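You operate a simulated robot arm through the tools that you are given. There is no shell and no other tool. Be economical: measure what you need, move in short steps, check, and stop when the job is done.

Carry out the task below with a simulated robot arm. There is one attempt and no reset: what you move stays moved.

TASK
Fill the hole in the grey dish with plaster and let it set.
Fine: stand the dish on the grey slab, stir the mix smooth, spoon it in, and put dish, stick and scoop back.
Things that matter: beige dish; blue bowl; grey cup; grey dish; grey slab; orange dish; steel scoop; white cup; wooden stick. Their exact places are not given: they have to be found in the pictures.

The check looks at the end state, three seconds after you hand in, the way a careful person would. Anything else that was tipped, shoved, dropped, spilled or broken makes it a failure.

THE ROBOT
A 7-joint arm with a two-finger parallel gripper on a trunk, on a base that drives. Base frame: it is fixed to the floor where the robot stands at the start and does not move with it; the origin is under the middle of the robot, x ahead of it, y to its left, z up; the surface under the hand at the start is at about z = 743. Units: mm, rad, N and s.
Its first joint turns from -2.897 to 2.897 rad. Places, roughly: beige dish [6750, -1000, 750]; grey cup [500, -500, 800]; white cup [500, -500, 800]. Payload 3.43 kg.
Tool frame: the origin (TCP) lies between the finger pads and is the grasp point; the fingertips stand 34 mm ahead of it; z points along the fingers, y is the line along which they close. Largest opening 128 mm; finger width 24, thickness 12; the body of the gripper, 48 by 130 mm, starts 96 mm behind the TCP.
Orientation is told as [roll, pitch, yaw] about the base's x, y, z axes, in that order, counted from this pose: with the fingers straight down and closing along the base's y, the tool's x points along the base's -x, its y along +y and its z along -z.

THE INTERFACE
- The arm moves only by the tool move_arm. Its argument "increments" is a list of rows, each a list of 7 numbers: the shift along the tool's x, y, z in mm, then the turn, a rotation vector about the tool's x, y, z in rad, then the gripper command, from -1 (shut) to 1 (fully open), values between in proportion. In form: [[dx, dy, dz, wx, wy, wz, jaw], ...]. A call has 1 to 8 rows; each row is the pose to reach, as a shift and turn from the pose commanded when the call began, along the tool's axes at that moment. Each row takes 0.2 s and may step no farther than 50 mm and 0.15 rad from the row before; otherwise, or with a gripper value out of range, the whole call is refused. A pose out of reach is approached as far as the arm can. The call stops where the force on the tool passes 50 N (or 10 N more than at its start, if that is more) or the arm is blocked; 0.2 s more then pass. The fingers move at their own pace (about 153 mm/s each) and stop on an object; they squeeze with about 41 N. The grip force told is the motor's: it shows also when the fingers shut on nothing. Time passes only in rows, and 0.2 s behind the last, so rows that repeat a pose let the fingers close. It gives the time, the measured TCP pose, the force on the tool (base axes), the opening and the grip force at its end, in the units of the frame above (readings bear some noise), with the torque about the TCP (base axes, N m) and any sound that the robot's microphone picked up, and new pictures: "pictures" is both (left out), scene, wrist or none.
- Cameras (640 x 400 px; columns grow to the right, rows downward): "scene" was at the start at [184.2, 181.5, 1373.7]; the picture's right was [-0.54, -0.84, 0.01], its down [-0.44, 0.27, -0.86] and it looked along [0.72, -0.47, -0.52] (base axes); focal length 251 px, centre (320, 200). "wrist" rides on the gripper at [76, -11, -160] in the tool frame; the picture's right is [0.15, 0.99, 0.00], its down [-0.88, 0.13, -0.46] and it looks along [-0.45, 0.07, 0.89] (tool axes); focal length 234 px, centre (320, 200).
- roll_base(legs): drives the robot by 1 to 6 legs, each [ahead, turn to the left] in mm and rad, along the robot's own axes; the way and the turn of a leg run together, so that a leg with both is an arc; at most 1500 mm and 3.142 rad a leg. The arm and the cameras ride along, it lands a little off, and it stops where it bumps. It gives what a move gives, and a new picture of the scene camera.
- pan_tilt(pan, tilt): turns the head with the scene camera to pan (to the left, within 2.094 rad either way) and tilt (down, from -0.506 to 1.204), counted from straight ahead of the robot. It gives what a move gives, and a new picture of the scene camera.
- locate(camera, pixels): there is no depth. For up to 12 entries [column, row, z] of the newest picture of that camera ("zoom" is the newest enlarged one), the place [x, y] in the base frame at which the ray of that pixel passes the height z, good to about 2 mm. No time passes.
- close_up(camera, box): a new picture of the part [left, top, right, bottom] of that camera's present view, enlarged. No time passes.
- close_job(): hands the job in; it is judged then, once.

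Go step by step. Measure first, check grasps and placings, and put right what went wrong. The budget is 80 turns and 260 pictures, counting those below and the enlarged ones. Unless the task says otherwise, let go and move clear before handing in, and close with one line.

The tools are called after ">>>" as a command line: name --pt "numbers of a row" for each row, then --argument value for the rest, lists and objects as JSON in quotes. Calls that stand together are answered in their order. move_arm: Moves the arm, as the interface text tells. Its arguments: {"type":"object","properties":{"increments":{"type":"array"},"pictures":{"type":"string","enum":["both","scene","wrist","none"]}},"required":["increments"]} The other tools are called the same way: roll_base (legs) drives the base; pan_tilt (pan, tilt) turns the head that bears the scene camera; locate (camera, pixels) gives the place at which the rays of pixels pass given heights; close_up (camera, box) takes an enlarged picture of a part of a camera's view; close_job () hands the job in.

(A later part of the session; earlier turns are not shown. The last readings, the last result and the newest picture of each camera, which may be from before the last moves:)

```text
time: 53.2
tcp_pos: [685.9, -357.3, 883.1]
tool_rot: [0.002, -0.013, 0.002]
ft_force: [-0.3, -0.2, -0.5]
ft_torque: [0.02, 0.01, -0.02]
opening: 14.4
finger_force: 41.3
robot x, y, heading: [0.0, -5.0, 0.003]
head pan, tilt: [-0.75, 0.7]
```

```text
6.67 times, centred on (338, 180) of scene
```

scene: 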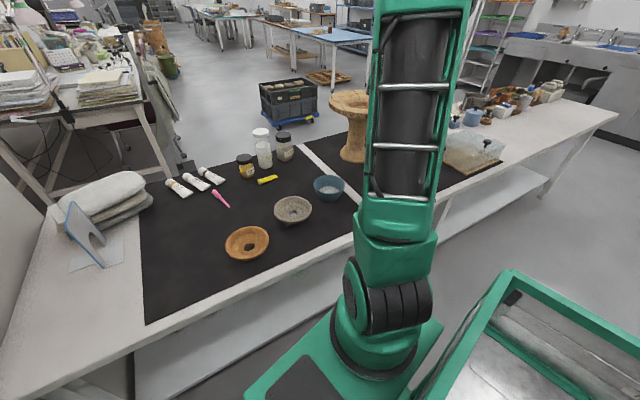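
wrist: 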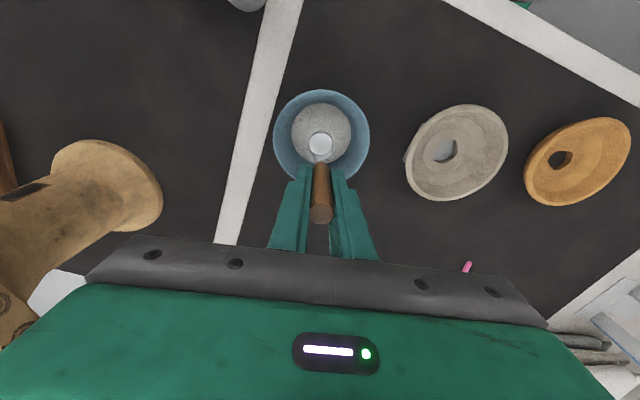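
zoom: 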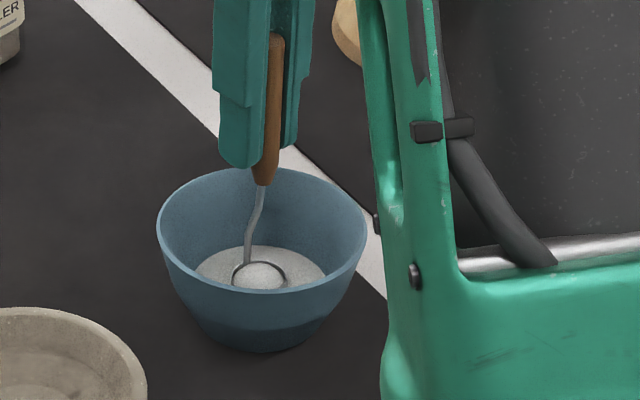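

The scoop is filled. I'll lift it slowly and steadily, and check the load.

>>> move_arm --pt "0 0 -6 0 0 0 -1" --pt "0 0 -16 0 0 0 -1" --pt "0 0 -30 0 0 0 -1" --pt "0 0 -46 0 0 0 -1" --pt "0 0 -62 0 0 0 -1" --pt "0 0 -76 0 0 0 -1" --pt "0 0 -86 0 0 0 -1" --pt "0 0 -90 0 0 0 -1" --pictures "none"

>>> close_up --camera "wrist" --box '[240, 80, 400, 180]'

>>> close_up --camera "scene" --box '[290, 130, 402, 200]'

```text
time: 55.0
tcp_pos: [685.2, -357.5, 975.0]
tool_rot: [0.004, -0.013, 0.002]
ft_force: [0.5, 0.3, 0.1]
ft_torque: [-0.01, 0.01, 0.0]
opening: 14.3
finger_force: 40.5
robot x, y, heading: [-2.0, -4.1, 0.004]
head pan, tilt: [-0.75, 0.7]
```

```text
4.00 times, centred on (320, 130) of wrist
```

zoom: 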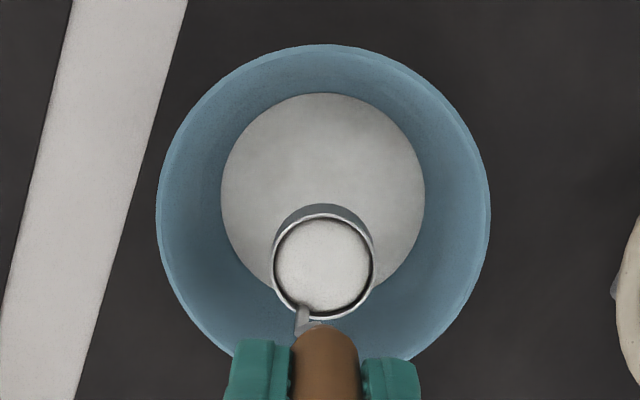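

```text
5.71 times, centred on (346, 165) of scene
```

zoom: 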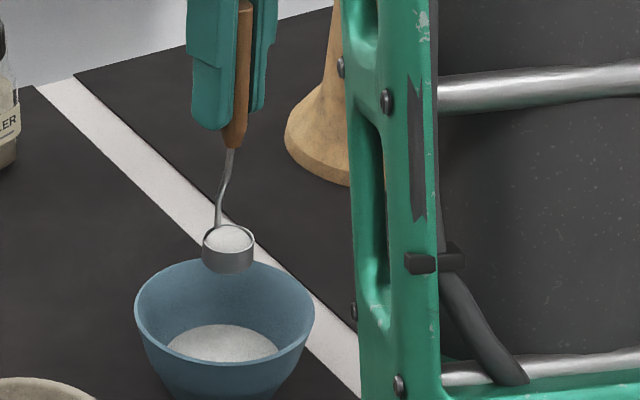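

The scoop is full. I'll carry it smoothly over the dish.

>>> move_arm --pt "0 0 0 0 0 0 -1" --pt "-1 10 0 0 0 0 -1" --pt "-4 32 0 0 0 0 -1" --pt "-7 60 0 0 0 0 -1" --pt "-11 92 0 0 0 0 -1" --pt "-15 124 0 0 0 0 -1" --pt "-18 150 0 0 0 0 -1" --pt "-19 168 0 0 0 0 -1" --pictures "none"

>>> move_arm --pt "0 3 0 0 0 0 -1" --pt "0 4 10 0 0 0 -1" --pt "0 4 24 0 0 0 -1" --pt "0 4 36 0 0 0 -1" --pt "0 4 42 0 0 0 -1" --pt "0 4 42 0 0 0 -1" --pictures "both"

>>> close_up --camera "wrist" --box '[240, 80, 400, 180]'

>>> close_up --camera "scene" --box '[240, 150, 368, 230]'

```text
time: 56.8
tcp_pos: [705.3, -189.4, 973.1]
tool_rot: [-0.001, -0.012, 0.002]
ft_force: [-0.9, -0.1, -1.0]
ft_torque: [0.0, 0.01, -0.01]
opening: 14.5
finger_force: 40.6
robot x, y, heading: [-2.0, -8.9, 0.0]
head pan, tilt: [-0.75, 0.7]
```

```text
time: 58.2
tcp_pos: [704.0, -185.6, 933.0]
tool_rot: [0.004, -0.011, 0.001]
ft_force: [0.6, 0.1, -0.9]
ft_torque: [0.0, -0.02, 0.01]
opening: 14.3
finger_force: 41.5
robot x, y, heading: [0.2, -5.2, -0.002]
head pan, tilt: [-0.75, 0.7]
```

scene: 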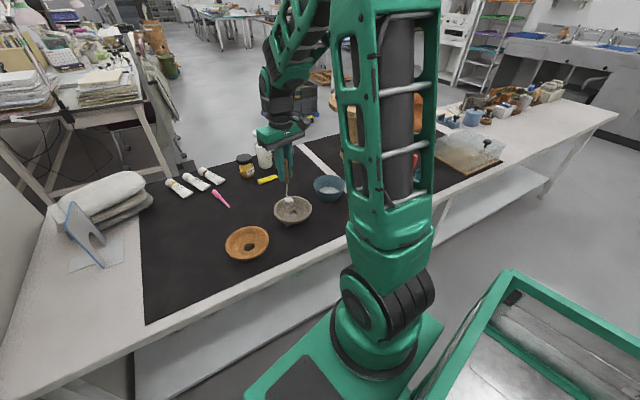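
wrist: 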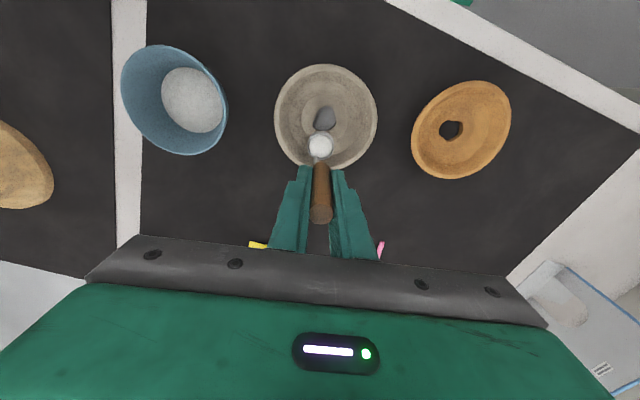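

```text
4.00 times, centred on (320, 130) of wrist
```

zoom: 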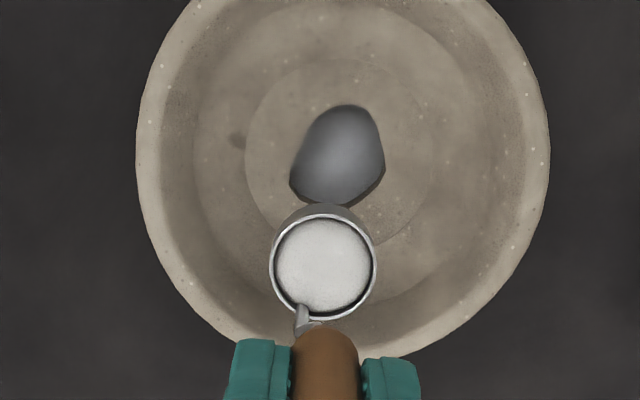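

```text
5.00 times, centred on (304, 190) of scene
```

zoom: 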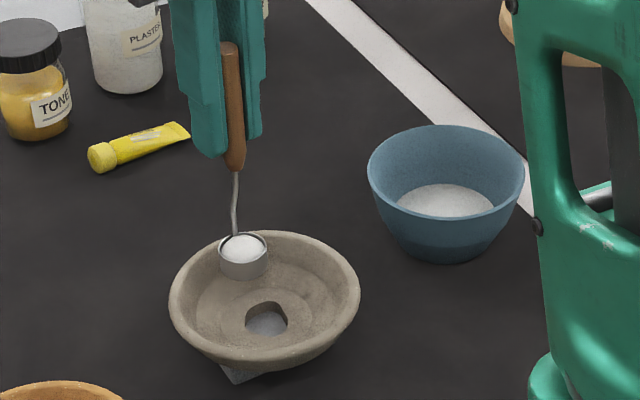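

The hole maps to (673,-183), with the scoop lip just beside it at about (679,-186). I'll begin tilting about the lip to 0.6 rad and look.

>>> move_arm --pt "17.3 2 -0.5 0 -0.15 0 -1" --pt "34.8 2 1.7 0 -0.3 0 -1" --pt "52.1 2 6.5 0 -0.45 0 -1" --pt "68.8 2 13.8 0 -0.6 0 -1" --pt "68.8 2 13.8 0 -0.6 0 -1" --pictures "none"

>>> close_up --camera "wrist" --box '[240, 80, 400, 180]'

>>> close_up --camera "scene" --box '[240, 150, 368, 230]'

```text
time: 59.4
tcp_pos: [647.3, -189.2, 924.6]
tool_rot: [-0.001, -0.607, 0.002]
ft_force: [1.2, -0.4, 0.1]
ft_torque: [-0.04, 0.03, -0.11]
opening: 14.0
finger_force: 41.5
out of reach, approached as far as the arm can: row 4, 5
robot x, y, heading: [-0.2, -2.7, -0.002]
head pan, tilt: [-0.75, 0.7]
```

```text
4.00 times, centred on (320, 130) of wrist
```

zoom: 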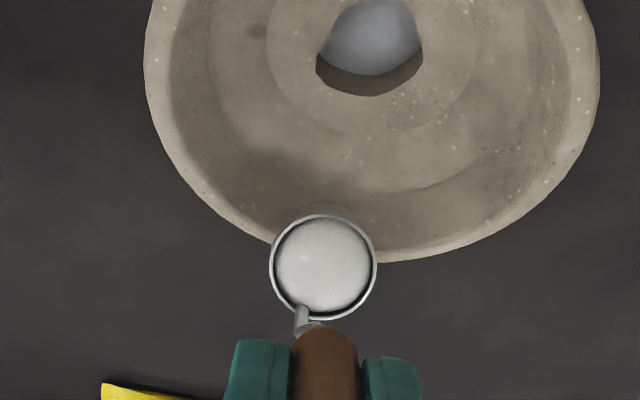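

```text
5.00 times, centred on (304, 190) of scene
```

zoom: 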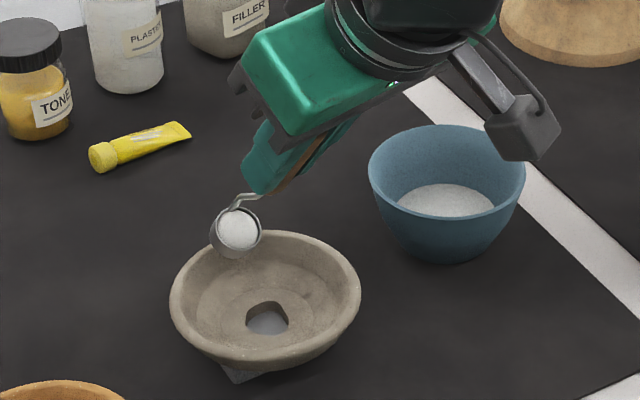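

This tilt direction runs out of reach, and nothing has poured yet. I'll return upright and instead tilt sideways (roll), a posture that worked before.

>>> move_arm --pt "-11 0 -16 0 0 0 -1" --pt "-18 -4 -11 0 0.15 0 -1" --pt "-26 -8 -6 0 0.3 0 -1" --pt "-34 -12 -1 0 0.45 0 -1" --pt "-41 -15 4 0 0.59 0 -1" --pt "-41 -15 4 0 0.59 0 -1" --pictures "none"

>>> close_up --camera "wrist" --box '[240, 80, 400, 180]'

>>> close_up --camera "scene" --box '[240, 150, 368, 230]'

```text
time: 60.8
tcp_pos: [684.1, -204.2, 945.2]
tool_rot: [0.003, -0.02, 0.003]
ft_force: [0.4, -0.8, -0.5]
ft_torque: [-0.04, 0.02, 0.0]
opening: 14.1
finger_force: 40.8
robot x, y, heading: [0.1, -2.5, 0.004]
head pan, tilt: [-0.75, 0.7]
```

```text
4.00 times, centred on (320, 130) of wrist
```

zoom: 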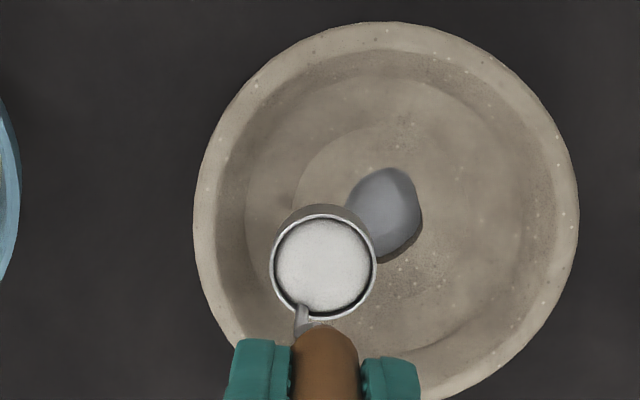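

```text
5.00 times, centred on (304, 190) of scene
```

zoom: 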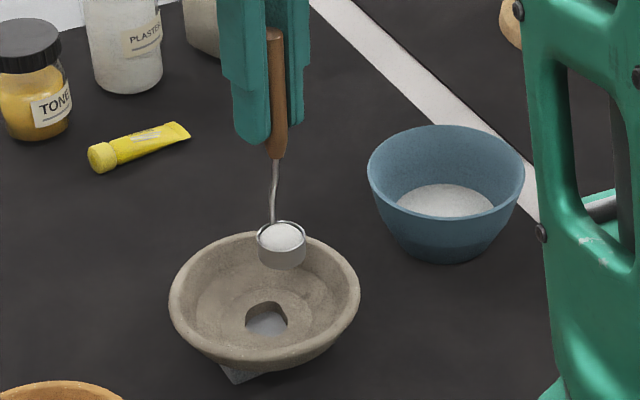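

Upright again with the load intact. Now I'll tilt sideways about the +y lip to 0.75 rad, lowering the lip toward the hole.

>>> move_arm --pt "0 17.2 3 0.15 0 0 -1" --pt "0 34.4 8.4 0.3 0 0 -1" --pt "0 51.2 16.4 0.45 0 0 -1" --pt "0 67.2 26.9 0.6 0 0 -1" --pt "0 82 39.7 0.75 0 0 -1" --pt "0 82 39.7 0.75 0 0 -1" --pictures "none"

>>> close_up --camera "wrist" --box '[240, 80, 400, 180]'

>>> close_up --camera "scene" --box '[240, 150, 368, 230]'

```text
time: 62.2
tcp_pos: [684.4, -121.9, 904.2]
tool_rot: [-0.75, -0.024, 0.001]
ft_force: [-0.4, 0.0, -0.5]
ft_torque: [0.02, 0.03, -0.01]
opening: 14.4
finger_force: 40.9
robot x, y, heading: [-0.6, -4.4, 0.009]
head pan, tilt: [-0.75, 0.7]
```

```text
4.00 times, centred on (320, 130) of wrist
```

zoom: 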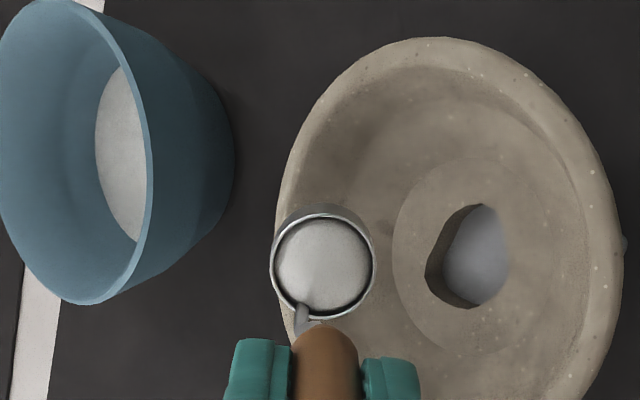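

```text
5.00 times, centred on (304, 190) of scene
```

zoom: 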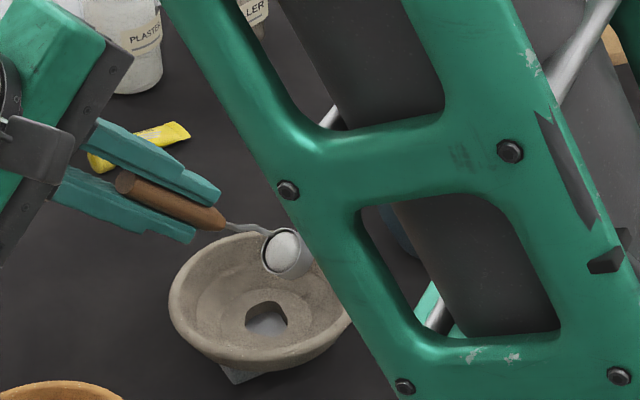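

The lip is right above the hole at about z 810. I'll tilt on to 1.05 rad.

>>> move_arm --pt "0 8.6 -0.8 0.075 0 0 -1" --pt "0 17.2 -1.1 0.15 0 0 -1" --pt "0 25.8 -0.6 0.225 0 0 -1" --pt "0 34.4 0.4 0.3 0 0 -1" --pt "0 34.4 0.4 0.3 0 0 -1" --pictures "none"

>>> close_up --camera "wrist" --box '[240, 80, 400, 180]'

>>> close_up --camera "scene" --box '[240, 150, 368, 230]'

```text
time: 63.4
tcp_pos: [684.2, -96.9, 882.5]
tool_rot: [-1.048, -0.022, 0.001]
ft_force: [0.6, 0.0, -0.6]
ft_torque: [0.0, 0.01, -0.02]
opening: 14.2
finger_force: 40.8
robot x, y, heading: [-1.6, -5.7, 0.001]
head pan, tilt: [-0.75, 0.7]
```

```text
4.00 times, centred on (320, 130) of wrist
```

zoom: 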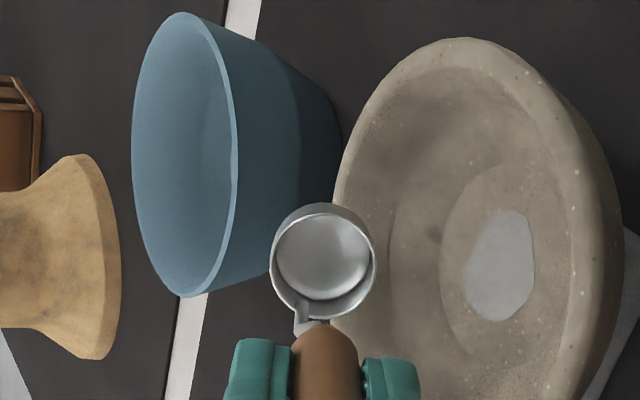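

```text
5.00 times, centred on (304, 190) of scene
```

zoom: 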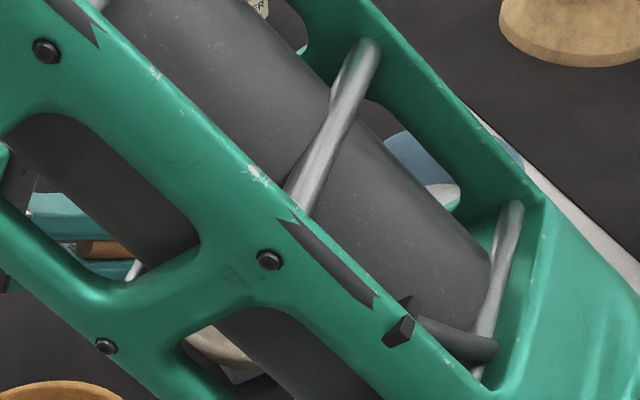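

The scoop is empty and the hole looks filled. I'll return the tool upright with a lift and check.

>>> move_arm --pt "0 -20 6 -0.15 0 0 -1" --pt "0 -38 13 -0.3 0 0 -1" --pt "0 -55 20 -0.45 0 0 -1" --pt "0 -72 28 -0.6 0 0 -1" --pt "0 -89 36 -0.75 0 0 -1" --pt "0 -105 45 -0.9 0 0 -1" --pt "0 -121 54 -1.048 0 0 -1" --pt "0 -121 54 -1.048 0 0 -1" --pictures "none"

>>> close_up --camera "wrist" --box '[240, 80, 400, 180]'

>>> close_up --camera "scene" --box '[240, 150, 368, 230]'

```text
time: 65.2
tcp_pos: [684.9, -204.2, 960.5]
tool_rot: [0.002, -0.023, 0.002]
ft_force: [-0.1, -0.4, -0.5]
ft_torque: [0.0, -0.02, -0.01]
opening: 14.5
finger_force: 41.1
robot x, y, heading: [-0.7, -8.0, 0.001]
head pan, tilt: [-0.75, 0.7]
```

```text
4.00 times, centred on (320, 130) of wrist
```

zoom: 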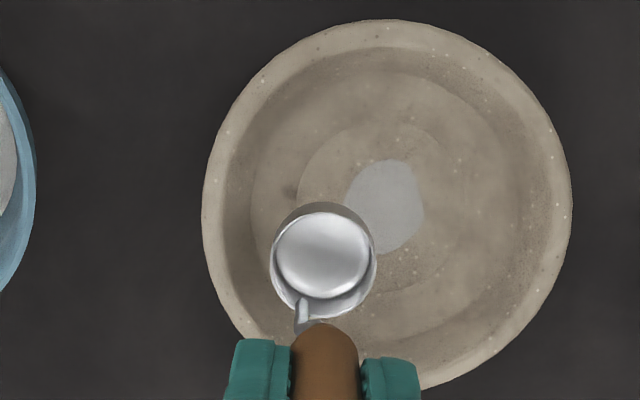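

```text
5.00 times, centred on (304, 190) of scene
```

zoom: 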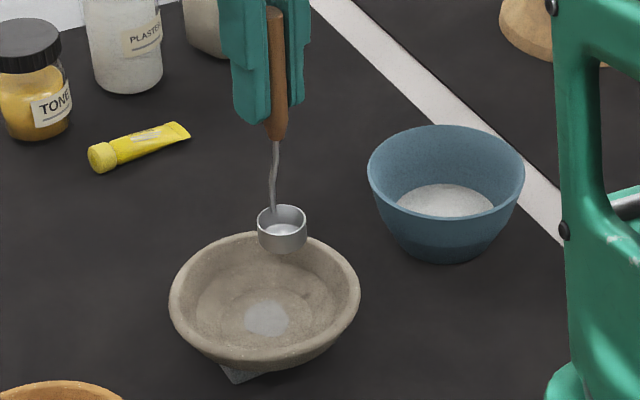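

The hole is filled flush. I'll carry the scoop back above the grey cup.

>>> move_arm --pt "0 0 -40 0 0 0 -1" --pt "0 0 -80 0 0.01 0 -1" --pt "17 -39 -80 0 0.01 0 -1" --pt "34 -78 -80 0 0.01 0 -1" --pt "51 -117 -80 0 0.01 0 -1" --pt "68 -156 -80 0 0.01 0 -1" --pt "85 -196 -80 0 0.01 0 -1" --pictures "none"

>>> move_arm --pt "31 -30 0 0 0 0 -1" --pt "62 -61 0 0 0 0 -1" --pt "62 -61 0 0 0 0 -1" --pictures "wrist"

>>> close_up --camera "wrist" --box '[240, 80, 400, 180]'

```text
time: 66.8
tcp_pos: [595.5, -401.1, 1038.4]
tool_rot: [0.001, -0.014, 0.002]
ft_force: [0.3, 0.1, -0.9]
ft_torque: [-0.04, 0.04, 0.01]
opening: 14.2
finger_force: 40.7
robot x, y, heading: [-4.5, -6.4, -0.001]
head pan, tilt: [-0.75, 0.7]
```

```text
time: 67.6
tcp_pos: [536.2, -461.5, 1037.0]
tool_rot: [0.0, -0.013, 0.001]
ft_force: [-0.2, -1.0, -1.1]
ft_torque: [0.04, 0.02, -0.04]
opening: 14.0
finger_force: 40.9
robot x, y, heading: [1.4, -4.6, -0.001]
head pan, tilt: [-0.75, 0.7]
```

wrist: 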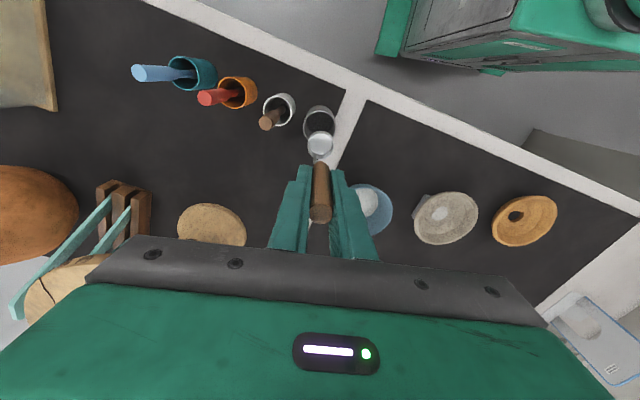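

```text
4.00 times, centred on (320, 130) of wrist
```

zoom: 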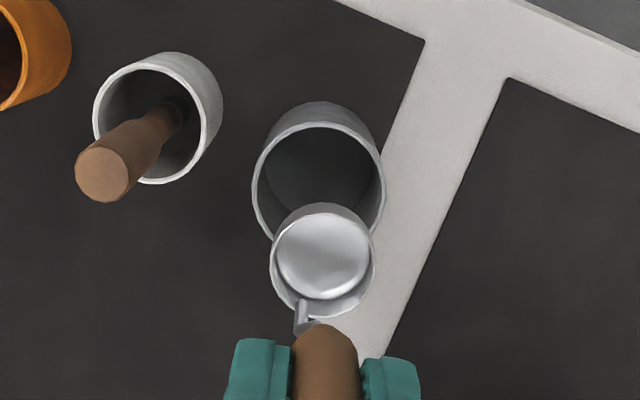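

Aligned with the grey cup. I'll lower it to just inside the rim, then to the floor.

>>> move_arm --pt "0 0 40 0 0 0 -1" --pt "0 0 80 0 0 0 -1" --pt "0 0 105 0 0 0 -1" --pt "0 0 105 0 0 0 -1" --pictures "none"

>>> close_up --camera "wrist" --box '[240, 80, 400, 180]'

>>> move_arm --pt "0 0 20 0 0 0 -1" --pt "0 0 38 0 0 0 -1" --pt "0 0 49 0 0 0 -1" --pt "0 0 49 0 0 0 -1" --pictures "none"

>>> close_up --camera "wrist" --box '[240, 80, 400, 180]'

```text
time: 68.6
tcp_pos: [535.9, -459.7, 929.1]
tool_rot: [0.001, -0.012, 0.001]
ft_force: [0.6, -0.9, -0.7]
ft_torque: [0.0, 0.0, -0.01]
opening: 14.3
finger_force: 40.7
robot x, y, heading: [-1.5, -7.7, -0.004]
head pan, tilt: [-0.75, 0.7]
```

```text
4.00 times, centred on (320, 130) of wrist
```

zoom: 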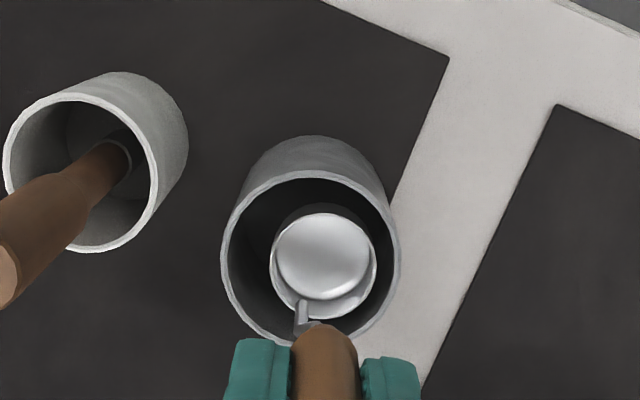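

```text
time: 69.6
tcp_pos: [535.4, -459.7, 882.3]
tool_rot: [0.002, -0.014, 0.001]
ft_force: [-0.4, 0.3, -1.6]
ft_torque: [0.0, 0.02, -0.03]
opening: 14.6
finger_force: 40.5
robot x, y, heading: [2.1, -4.7, 0.003]
head pan, tilt: [-0.75, 0.7]
```

```text
4.00 times, centred on (320, 130) of wrist
```

zoom: 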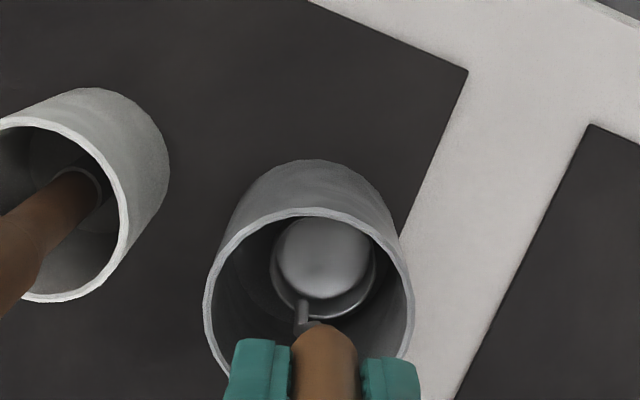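

The scoop is in the cup. I'll release it, rise clear, and head back over the dish.

>>> move_arm --pt "0 0 1.5 0 0 0 -0.7" --pt "0 0 1.5 0 0 0 -0.4" --pt "0 0 1.5 0 0 0 -0.35" --pt "0 0 -40 0 0 0 -0.35" --pt "0 0 -80 0 0 0 -0.35" --pt "0 0 -120 0 0 0 -0.35" --pt "0 0 -120 0 0 0 -0.35" --pictures "wrist"

>>> move_arm --pt "-8 36 0 0 0 0 -0.35" --pt "-16 72 0 0 0 0 -0.35" --pt "-24 108 0 0 0 0 -0.35" --pt "-32 144 0 0 0 0 -0.35" --pt "-40 180 0 0 0 0 -0.35" --pt "-48 216 0 0 0 0 -0.35" --pt "-60 252 0 0 0 0 -0.35" --pt "-64 272 0 0 0 0 -0.35" --pictures "wrist"

>>> close_up --camera "wrist" --box '[240, 120, 400, 220]'

>>> pan_tilt --pan -0.3 --tilt 0.75

```text
time: 71.2
tcp_pos: [537.6, -459.0, 1002.5]
tool_rot: [0.002, -0.011, 0.002]
ft_force: [0.1, -0.1, -0.1]
ft_torque: [0.0, 0.01, -0.03]
opening: 41.5
finger_force: 0.1
robot x, y, heading: [-4.2, -5.3, 0.0]
head pan, tilt: [-0.75, 0.7]
```

wrist: 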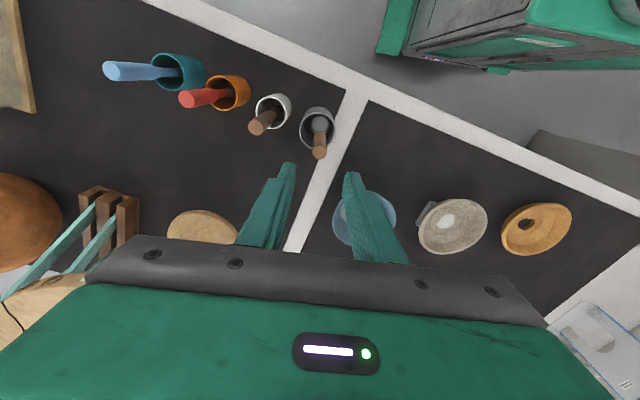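

```text
time: 73.0
tcp_pos: [598.1, -190.1, 1003.7]
tool_rot: [0.0, -0.013, -0.001]
ft_force: [-0.5, 0.1, 0.3]
ft_torque: [0.0, -0.02, 0.03]
opening: 41.4
finger_force: 0.0
robot x, y, heading: [-1.9, -4.2, 0.0]
head pan, tilt: [-0.75, 0.7]
```

wrist: 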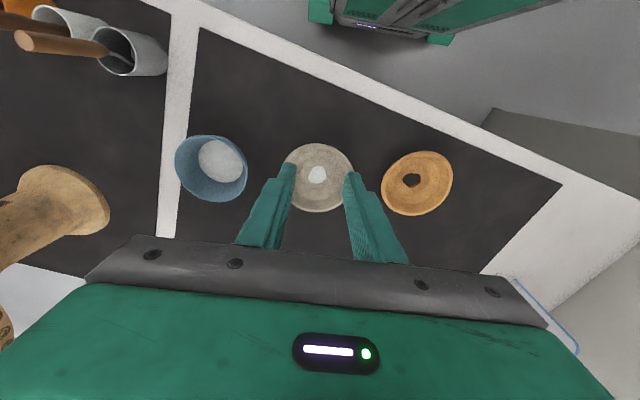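

```text
4.00 times, centred on (320, 170) of wrist
```

zoom: 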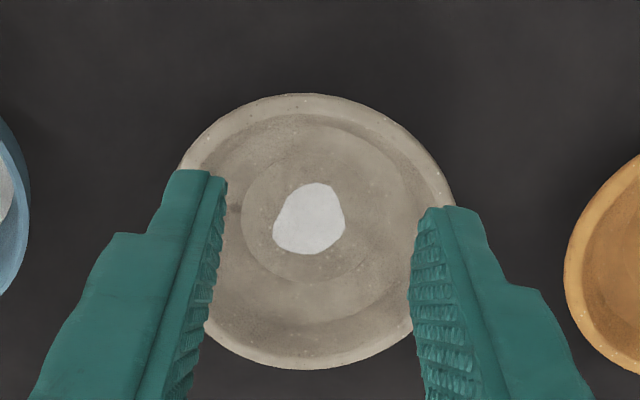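

```text
time: 73.9
tcp_pos: [599.0, -190.4, 1004.6]
tool_rot: [0.001, -0.011, 0.001]
ft_force: [-0.4, -0.5, 0.1]
ft_torque: [0.0, -0.04, 0.0]
opening: 41.3
finger_force: 0.1
robot x, y, heading: [-3.8, -4.0, 0.005]
head pan, tilt: [-0.3, 0.75]
```

scene: 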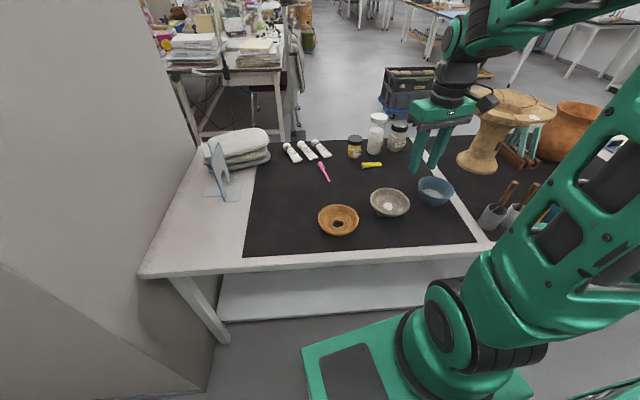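

The plaster is whitening as it sets. I'll wait in place for a while, then compare.

>>> move_arm --pt "0 0 0 0 0 0 -0.35" --pt "0 0 0 0 0 0 -0.35" --pt "0 0 0 0 0 0 -0.35" --pt "0 0 0 0 0 0 -0.35" --pt "0 0 0 0 0 0 -0.35" --pt "0 0 0 0 0 0 -0.35" --pt "0 0 0 0 0 0 -0.35" --pt "0 0 0 0 0 0 -0.35" --pictures "none"

>>> move_arm --pt "0 0 0 0 0 0 -0.35" --pt "0 0 0 0 0 0 -0.35" --pt "0 0 0 0 0 0 -0.35" --pt "0 0 0 0 0 0 -0.35" --pt "0 0 0 0 0 0 -0.35" --pt "0 0 0 0 0 0 -0.35" --pt "0 0 0 0 0 0 -0.35" --pt "0 0 0 0 0 0 -0.35" --pictures "none"

>>> move_arm --pt "0 0 0 0 0 0 -0.35" --pt "0 0 0 0 0 0 -0.35" --pt "0 0 0 0 0 0 -0.35" --pt "0 0 0 0 0 0 -0.35" --pt "0 0 0 0 0 0 -0.35" --pt "0 0 0 0 0 0 -0.35" --pt "0 0 0 0 0 0 -0.35" --pt "0 0 0 0 0 0 -0.35" --pictures "none"

>>> move_arm --pt "0 0 0 0 0 0 -0.35" --pt "0 0 0 0 0 0 -0.35" --pt "0 0 0 0 0 0 -0.35" --pt "0 0 0 0 0 0 -0.35" --pt "0 0 0 0 0 0 -0.35" --pt "0 0 0 0 0 0 -0.35" --pt "0 0 0 0 0 0 -0.35" --pt "0 0 0 0 0 0 -0.35" --pictures "none"

>>> move_arm --pt "0 0 0 0 0 0 -0.35" --pt "0 0 0 0 0 0 -0.35" --pt "0 0 0 0 0 0 -0.35" --pt "0 0 0 0 0 0 -0.35" --pt "0 0 0 0 0 0 -0.35" --pt "0 0 0 0 0 0 -0.35" --pt "0 0 0 0 0 0 -0.35" --pt "0 0 0 0 0 0 -0.35" --pictures "none"

>>> move_arm --pt "0 0 0 0 0 0 -0.35" --pt "0 0 0 0 0 0 -0.35" --pt "0 0 0 0 0 0 -0.35" --pt "0 0 0 0 0 0 -0.35" --pt "0 0 0 0 0 0 -0.35" --pt "0 0 0 0 0 0 -0.35" --pt "0 0 0 0 0 0 -0.35" --pt "0 0 0 0 0 0 -0.35" --pictures "none"

>>> close_up --camera "wrist" --box '[240, 120, 400, 220]'

>>> close_up --camera "scene" --box '[340, 160, 500, 260]'

```text
time: 75.7
tcp_pos: [598.5, -190.5, 1003.9]
tool_rot: [0.0, -0.013, 0.003]
ft_force: [-0.7, -0.2, -0.2]
ft_torque: [-0.02, 0.05, -0.02]
opening: 41.8
finger_force: 0.1
robot x, y, heading: [1.1, -3.0, -0.002]
head pan, tilt: [-0.3, 0.75]
```

```text
time: 77.5
tcp_pos: [598.8, -190.2, 1003.7]
tool_rot: [-0.002, -0.013, 0.002]
ft_force: [-0.2, 0.2, 0.2]
ft_torque: [-0.02, 0.0, 0.01]
opening: 41.7
finger_force: 0.0
robot x, y, heading: [-2.5, -9.3, -0.001]
head pan, tilt: [-0.3, 0.75]
```

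```text
time: 79.3
tcp_pos: [598.4, -191.4, 1005.3]
tool_rot: [0.001, -0.013, 0.001]
ft_force: [-0.6, -0.5, 0.2]
ft_torque: [-0.01, 0.02, -0.03]
opening: 41.9
finger_force: 0.0
robot x, y, heading: [0.2, -3.0, 0.004]
head pan, tilt: [-0.3, 0.75]
```

```text
time: 81.1
tcp_pos: [598.9, -190.1, 1003.7]
tool_rot: [0.0, -0.012, 0.001]
ft_force: [0.1, -0.2, 0.5]
ft_torque: [0.0, 0.0, -0.03]
opening: 41.8
finger_force: 0.1
robot x, y, heading: [0.0, -0.9, -0.001]
head pan, tilt: [-0.3, 0.75]
```

```text
time: 82.9
tcp_pos: [598.2, -191.4, 1002.9]
tool_rot: [-0.001, -0.012, 0.002]
ft_force: [0.4, -0.8, 0.8]
ft_torque: [0.04, 0.0, 0.02]
opening: 41.7
finger_force: 0.0
robot x, y, heading: [-3.3, -2.3, -0.004]
head pan, tilt: [-0.3, 0.75]
```

```text
time: 84.7
tcp_pos: [599.7, -190.6, 1003.9]
tool_rot: [-0.001, -0.011, 0.0]
ft_force: [0.1, 0.3, 0.4]
ft_torque: [0.02, 0.0, 0.03]
opening: 41.7
finger_force: 0.2
robot x, y, heading: [-2.3, -7.0, -0.002]
head pan, tilt: [-0.3, 0.75]
```

```text
4.00 times, centred on (320, 170) of wrist
```

zoom: 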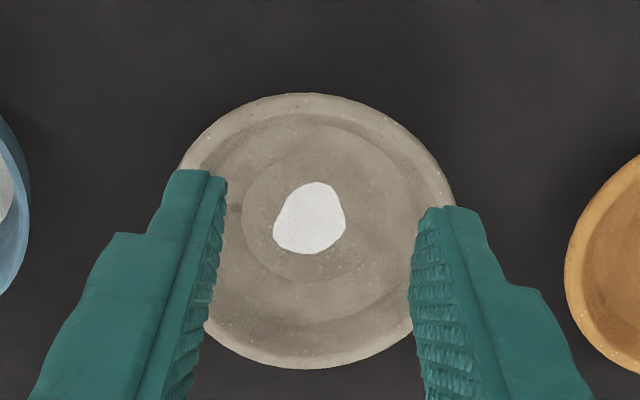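

```text
4.00 times, centred on (420, 210) of scene
```

zoom: 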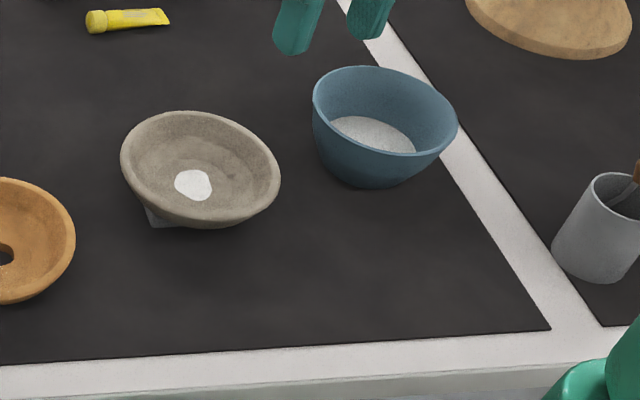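

It whitened further. I'll wait longer until the colour stops changing.

>>> move_arm --pt "0 0 0 0 0 0 -0.35" --pt "0 0 0 0 0 0 -0.35" --pt "0 0 0 0 0 0 -0.35" --pt "0 0 0 0 0 0 -0.35" --pt "0 0 0 0 0 0 -0.35" --pt "0 0 0 0 0 0 -0.35" --pt "0 0 0 0 0 0 -0.35" --pt "0 0 0 0 0 0 -0.35" --pictures "none"

>>> move_arm --pt "0 0 0 0 0 0 -0.35" --pt "0 0 0 0 0 0 -0.35" --pt "0 0 0 0 0 0 -0.35" --pt "0 0 0 0 0 0 -0.35" --pt "0 0 0 0 0 0 -0.35" --pt "0 0 0 0 0 0 -0.35" --pt "0 0 0 0 0 0 -0.35" --pt "0 0 0 0 0 0 -0.35" --pictures "none"

>>> move_arm --pt "0 0 0 0 0 0 -0.35" --pt "0 0 0 0 0 0 -0.35" --pt "0 0 0 0 0 0 -0.35" --pt "0 0 0 0 0 0 -0.35" --pt "0 0 0 0 0 0 -0.35" --pt "0 0 0 0 0 0 -0.35" --pt "0 0 0 0 0 0 -0.35" --pt "0 0 0 0 0 0 -0.35" --pictures "none"

>>> move_arm --pt "0 0 0 0 0 0 -0.35" --pt "0 0 0 0 0 0 -0.35" --pt "0 0 0 0 0 0 -0.35" --pt "0 0 0 0 0 0 -0.35" --pt "0 0 0 0 0 0 -0.35" --pt "0 0 0 0 0 0 -0.35" --pt "0 0 0 0 0 0 -0.35" --pt "0 0 0 0 0 0 -0.35" --pictures "none"

>>> move_arm --pt "0 0 0 0 0 0 -0.35" --pt "0 0 0 0 0 0 -0.35" --pt "0 0 0 0 0 0 -0.35" --pt "0 0 0 0 0 0 -0.35" --pt "0 0 0 0 0 0 -0.35" --pt "0 0 0 0 0 0 -0.35" --pt "0 0 0 0 0 0 -0.35" --pt "0 0 0 0 0 0 -0.35" --pictures "none"

>>> move_arm --pt "0 0 0 0 0 0 -0.35" --pt "0 0 0 0 0 0 -0.35" --pt "0 0 0 0 0 0 -0.35" --pt "0 0 0 0 0 0 -0.35" --pt "0 0 0 0 0 0 -0.35" --pt "0 0 0 0 0 0 -0.35" --pt "0 0 0 0 0 0 -0.35" --pt "0 0 0 0 0 0 -0.35" --pictures "none"

>>> move_arm --pt "0 0 0 0 0 0 -0.35" --pt "0 0 0 0 0 0 -0.35" --pt "0 0 0 0 0 0 -0.35" --pt "0 0 0 0 0 0 -0.35" --pt "0 0 0 0 0 0 -0.35" --pt "0 0 0 0 0 0 -0.35" --pt "0 0 0 0 0 0 -0.35" --pt "0 0 0 0 0 0 -0.35" --pictures "none"

>>> move_arm --pt "0 0 0 0 0 0 -0.35" --pt "0 0 0 0 0 0 -0.35" --pt "0 0 0 0 0 0 -0.35" --pt "0 0 0 0 0 0 -0.35" --pt "0 0 0 0 0 0 -0.35" --pt "0 0 0 0 0 0 -0.35" --pt "0 0 0 0 0 0 -0.35" --pt "0 0 0 0 0 0 -0.35" --pictures "none"

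>>> close_up --camera "wrist" --box '[240, 120, 400, 220]'

>>> close_up --camera "scene" --box '[340, 160, 500, 260]'

```text
time: 86.5
tcp_pos: [598.6, -190.8, 1003.6]
tool_rot: [0.0, -0.011, 0.001]
ft_force: [-0.2, 0.4, 0.0]
ft_torque: [-0.01, 0.04, -0.05]
opening: 41.4
finger_force: 0.0
robot x, y, heading: [-1.3, -4.6, 0.003]
head pan, tilt: [-0.3, 0.75]
```

```text
time: 88.3
tcp_pos: [599.1, -190.5, 1004.8]
tool_rot: [0.0, -0.014, 0.0]
ft_force: [0.6, 0.0, 0.3]
ft_torque: [-0.01, 0.01, -0.02]
opening: 41.4
finger_force: 0.0
robot x, y, heading: [-1.7, -0.2, 0.003]
head pan, tilt: [-0.3, 0.75]
```

```text
time: 90.1
tcp_pos: [598.6, -189.4, 1003.5]
tool_rot: [0.0, -0.011, 0.003]
ft_force: [0.8, 0.0, 0.0]
ft_torque: [0.01, 0.0, 0.0]
opening: 41.6
finger_force: 0.0
robot x, y, heading: [-0.9, -1.9, -0.003]
head pan, tilt: [-0.3, 0.75]
```

```text
time: 91.9
tcp_pos: [599.2, -190.3, 1005.2]
tool_rot: [0.0, -0.012, 0.001]
ft_force: [-1.5, -0.3, -0.3]
ft_torque: [-0.01, -0.01, -0.01]
opening: 41.6
finger_force: 0.0
robot x, y, heading: [-2.1, -3.4, -0.005]
head pan, tilt: [-0.3, 0.75]
```

```text
time: 93.7
tcp_pos: [599.1, -189.8, 1004.8]
tool_rot: [0.001, -0.012, 0.0]
ft_force: [0.3, -0.3, -0.1]
ft_torque: [-0.03, -0.01, 0.02]
opening: 41.6
finger_force: 0.1
robot x, y, heading: [-3.5, -5.3, 0.003]
head pan, tilt: [-0.3, 0.75]
```

```text
time: 95.5
tcp_pos: [599.0, -189.3, 1003.8]
tool_rot: [0.0, -0.012, 0.002]
ft_force: [0.0, -0.6, -0.6]
ft_torque: [-0.01, -0.03, -0.02]
opening: 41.7
finger_force: 0.0
robot x, y, heading: [-1.2, -6.5, 0.002]
head pan, tilt: [-0.3, 0.75]
```

```text
time: 97.3
tcp_pos: [599.0, -190.1, 1003.9]
tool_rot: [0.0, -0.01, 0.0]
ft_force: [0.4, -0.2, 0.1]
ft_torque: [-0.03, -0.03, -0.02]
opening: 41.6
finger_force: 0.0
robot x, y, heading: [3.1, -4.4, 0.001]
head pan, tilt: [-0.3, 0.75]
```

```text
time: 99.1
tcp_pos: [598.4, -190.7, 1004.3]
tool_rot: [0.001, -0.012, 0.002]
ft_force: [-0.9, -0.3, -0.5]
ft_torque: [0.02, 0.01, 0.02]
opening: 41.5
finger_force: 0.0
robot x, y, heading: [1.1, -2.6, -0.003]
head pan, tilt: [-0.3, 0.75]
```

```text
4.00 times, centred on (320, 170) of wrist
```

zoom: 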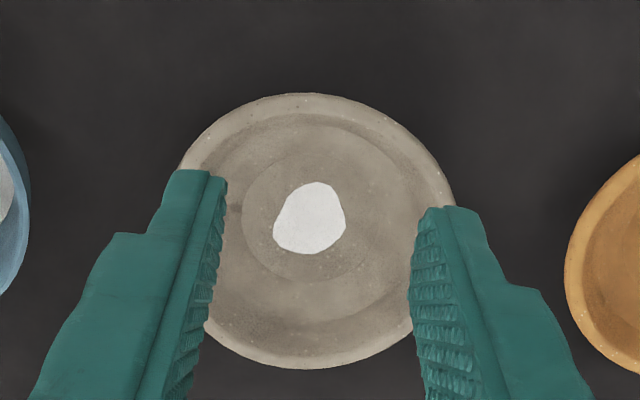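

```text
4.00 times, centred on (420, 210) of scene
```

zoom: 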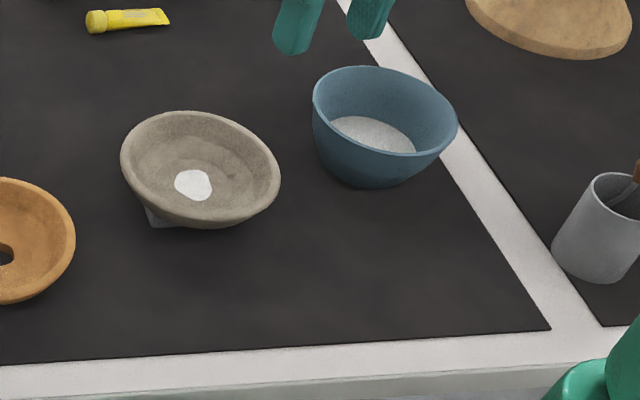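

The colour is now stable, so it has set. I'll take up the tilted approach pose on the +y side of the dish and wait there a bit longer for safety.

>>> move_arm --pt "-15 29 15 0.13 0 0 -0.55" --pt "-30 58 35 0.26 0 0 -0.55" --pt "-46 88 55 0.39 0 0 -0.55" --pt "-62 117 76 0.52 0 0 -0.55" --pt "-77 146 97 0.65 0 0 -0.55" --pt "-77 146 117 0.75 0 0 -0.55" --pt "-77 146 117 0.75 0 0 -0.55" --pictures "wrist"

>>> move_arm --pt "0 0 0 0 0 0 -0.55" --pt "0 0 0 0 0 0 -0.55" --pt "0 0 0 0 0 0 -0.55" --pt "0 0 0 0 0 0 -0.55" --pt "0 0 0 0 0 0 -0.55" --pt "0 0 0 0 0 0 -0.55" --pt "0 0 0 0 0 0 -0.55" --pt "0 0 0 0 0 0 -0.55" --pictures "none"

>>> move_arm --pt "0 0 0 0 0 0 -0.55" --pt "0 0 0 0 0 0 -0.55" --pt "0 0 0 0 0 0 -0.55" --pt "0 0 0 0 0 0 -0.55" --pt "0 0 0 0 0 0 -0.55" --pt "0 0 0 0 0 0 -0.55" --pt "0 0 0 0 0 0 -0.55" --pt "0 0 0 0 0 0 -0.55" --pictures "none"

>>> move_arm --pt "0 0 0 0 0 0 -0.55" --pt "0 0 0 0 0 0 -0.55" --pt "0 0 0 0 0 0 -0.55" --pt "0 0 0 0 0 0 -0.55" --pt "0 0 0 0 0 0 -0.55" --pt "0 0 0 0 0 0 -0.55" --pt "0 0 0 0 0 0 -0.55" --pt "0 0 0 0 0 0 -0.55" --pictures "none"

>>> move_arm --pt "0 0 0 0 0 0 -0.55" --pt "0 0 0 0 0 0 -0.55" --pt "0 0 0 0 0 0 -0.55" --pt "0 0 0 0 0 0 -0.55" --pt "0 0 0 0 0 0 -0.55" --pt "0 0 0 0 0 0 -0.55" --pt "0 0 0 0 0 0 -0.55" --pt "0 0 0 0 0 0 -0.55" --pictures "none"

>>> move_arm --pt "0 0 0 0 0 0 -0.55" --pt "0 0 0 0 0 0 -0.55" --pt "0 0 0 0 0 0 -0.55" --pt "0 0 0 0 0 0 -0.55" --pt "0 0 0 0 0 0 -0.55" --pt "0 0 0 0 0 0 -0.55" --pt "0 0 0 0 0 0 -0.55" --pt "0 0 0 0 0 0 -0.55" --pictures "none"

>>> close_up --camera "scene" --box '[310, 150, 470, 250]'

>>> close_up --camera "wrist" --box '[220, 80, 412, 200]'

```text
time: 100.7
tcp_pos: [676.4, -45.2, 888.1]
tool_rot: [-0.751, -0.014, 0.0]
ft_force: [-0.5, 1.0, -0.6]
ft_torque: [0.02, 0.02, 0.0]
opening: 28.8
finger_force: 0.1
robot x, y, heading: [4.7, -0.3, 0.001]
head pan, tilt: [-0.3, 0.75]
```

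wrist: 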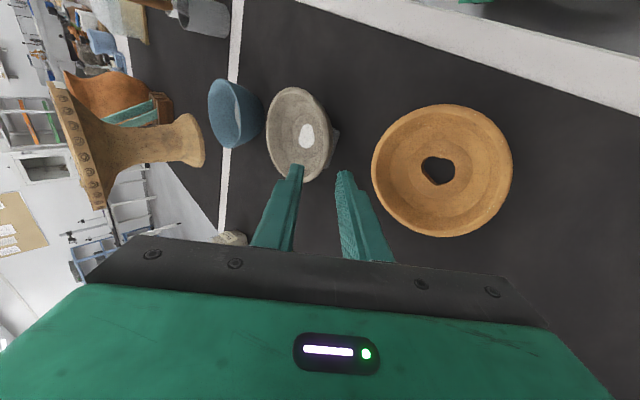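

```text
time: 102.5
tcp_pos: [675.5, -45.2, 887.7]
tool_rot: [-0.75, -0.012, 0.002]
ft_force: [0.1, -0.4, 0.2]
ft_torque: [-0.03, 0.01, -0.03]
opening: 28.7
finger_force: 0.1
robot x, y, heading: [-1.1, -4.1, -0.001]
head pan, tilt: [-0.3, 0.75]
```

```text
time: 104.3
tcp_pos: [675.8, -45.7, 889.0]
tool_rot: [-0.748, -0.012, 0.001]
ft_force: [0.0, 0.8, -0.2]
ft_torque: [0.0, 0.0, 0.01]
opening: 28.8
finger_force: 0.1
robot x, y, heading: [-4.0, -7.8, -0.003]
head pan, tilt: [-0.3, 0.75]
```

```text
time: 106.1
tcp_pos: [675.2, -45.1, 888.8]
tool_rot: [-0.748, -0.012, 0.002]
ft_force: [0.0, 0.3, 0.0]
ft_torque: [0.0, 0.02, 0.0]
opening: 28.8
finger_force: 0.1
robot x, y, heading: [-2.4, -6.4, 0.004]
head pan, tilt: [-0.3, 0.75]
```

```text
time: 107.9
tcp_pos: [676.4, -45.2, 888.5]
tool_rot: [-0.752, -0.013, 0.001]
ft_force: [0.4, -0.3, 0.1]
ft_torque: [0.02, 0.0, -0.04]
opening: 28.7
finger_force: 0.1
robot x, y, heading: [2.2, -1.6, -0.001]
head pan, tilt: [-0.3, 0.75]
```

```text
time: 109.7
tcp_pos: [675.6, -44.6, 888.7]
tool_rot: [-0.749, -0.013, 0.003]
ft_force: [-0.1, -0.4, -0.9]
ft_torque: [0.02, -0.05, 0.0]
opening: 28.8
finger_force: 0.0
robot x, y, heading: [2.8, -2.9, -0.001]
head pan, tilt: [-0.3, 0.75]
```

```text
4.00 times, centred on (390, 200) of scene
```

zoom: 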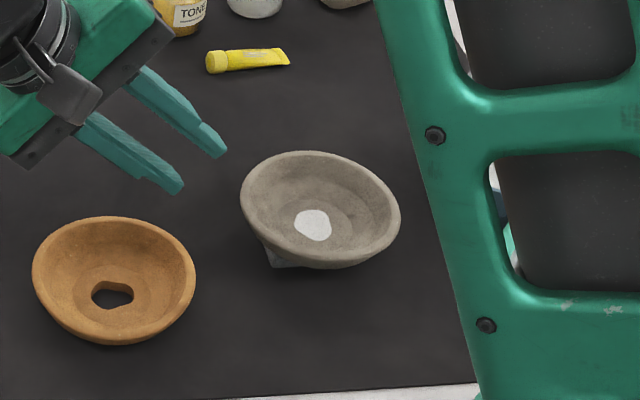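

```text
3.33 times, centred on (316, 140) of wrist
```

zoom: 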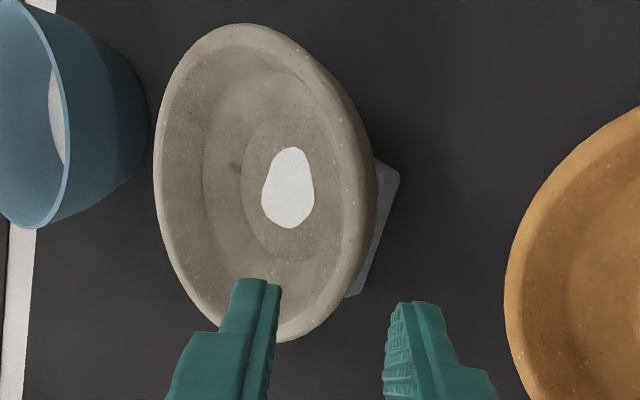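

The fingers are on the same line they retracted along. I'll advance to 30 mm short and check.

>>> move_arm --pt "-1 2 40 0 0 0 -0.5" --pt "-1 2 80 0 0 0 -0.5" --pt "-1 2 80 0 0 0 -0.5" --pictures "none"

>>> close_up --camera "wrist" --box '[220, 80, 412, 200]'

>>> close_up --camera "scene" --box '[330, 160, 442, 230]'

```text
time: 110.5
tcp_pos: [677.5, -93.9, 828.7]
tool_rot: [-0.749, -0.011, 0.003]
ft_force: [-0.5, 1.0, 0.1]
ft_torque: [-0.02, 0.0, 0.01]
opening: 31.9
finger_force: 0.1
robot x, y, heading: [-1.9, -0.3, -0.0]
head pan, tilt: [-0.3, 0.75]
```

```text
3.33 times, centred on (316, 140) of wrist
```

zoom: 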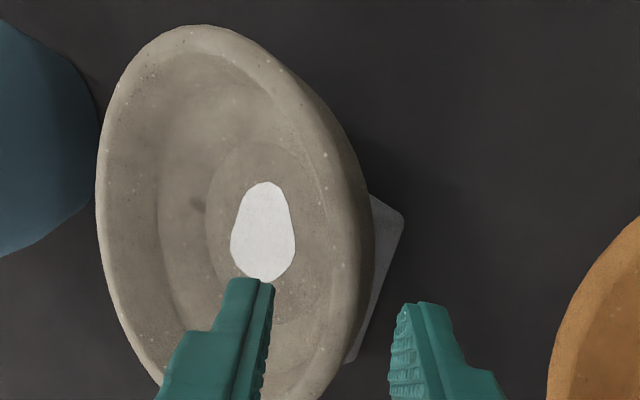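

```text
5.71 times, centred on (386, 195) of scene
```

zoom: 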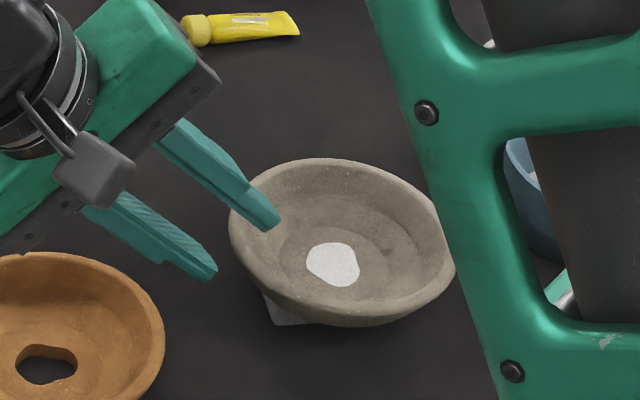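

The wall is between the fingers. I'll advance the last 33 mm and close.

>>> move_arm --pt "0 0 16 0 0 0 -0.5" --pt "0 0 33 0 0 0 -0.5" --pt "0 0 33 0 0 0 -0.7" --pt "0 0 33 0 0 0 -0.9" --pt "0 0 33 0 0 0 -1" --pt "0 0 33 0 0 0 -1" --pictures "none"

>>> close_up --camera "scene" --box '[330, 160, 442, 230]'

```text
time: 111.9
tcp_pos: [678.4, -118.5, 803.3]
tool_rot: [-0.75, -0.013, 0.002]
ft_force: [-0.2, 0.7, 0.7]
ft_torque: [0.12, 0.0, 0.04]
opening: 4.9
finger_force: 38.7
robot x, y, heading: [-2.4, -4.1, 0.004]
head pan, tilt: [-0.3, 0.75]
```

```text
5.71 times, centred on (386, 195) of scene
```

zoom: 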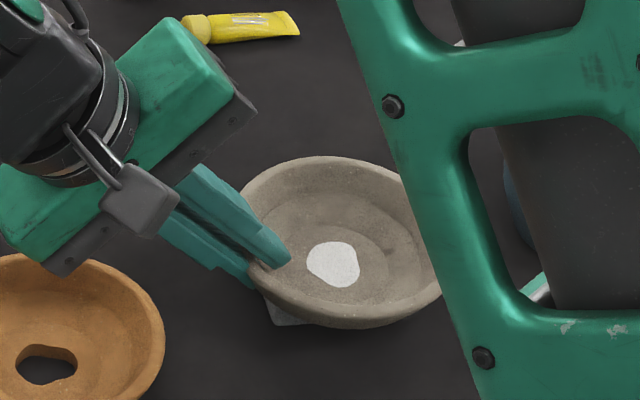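

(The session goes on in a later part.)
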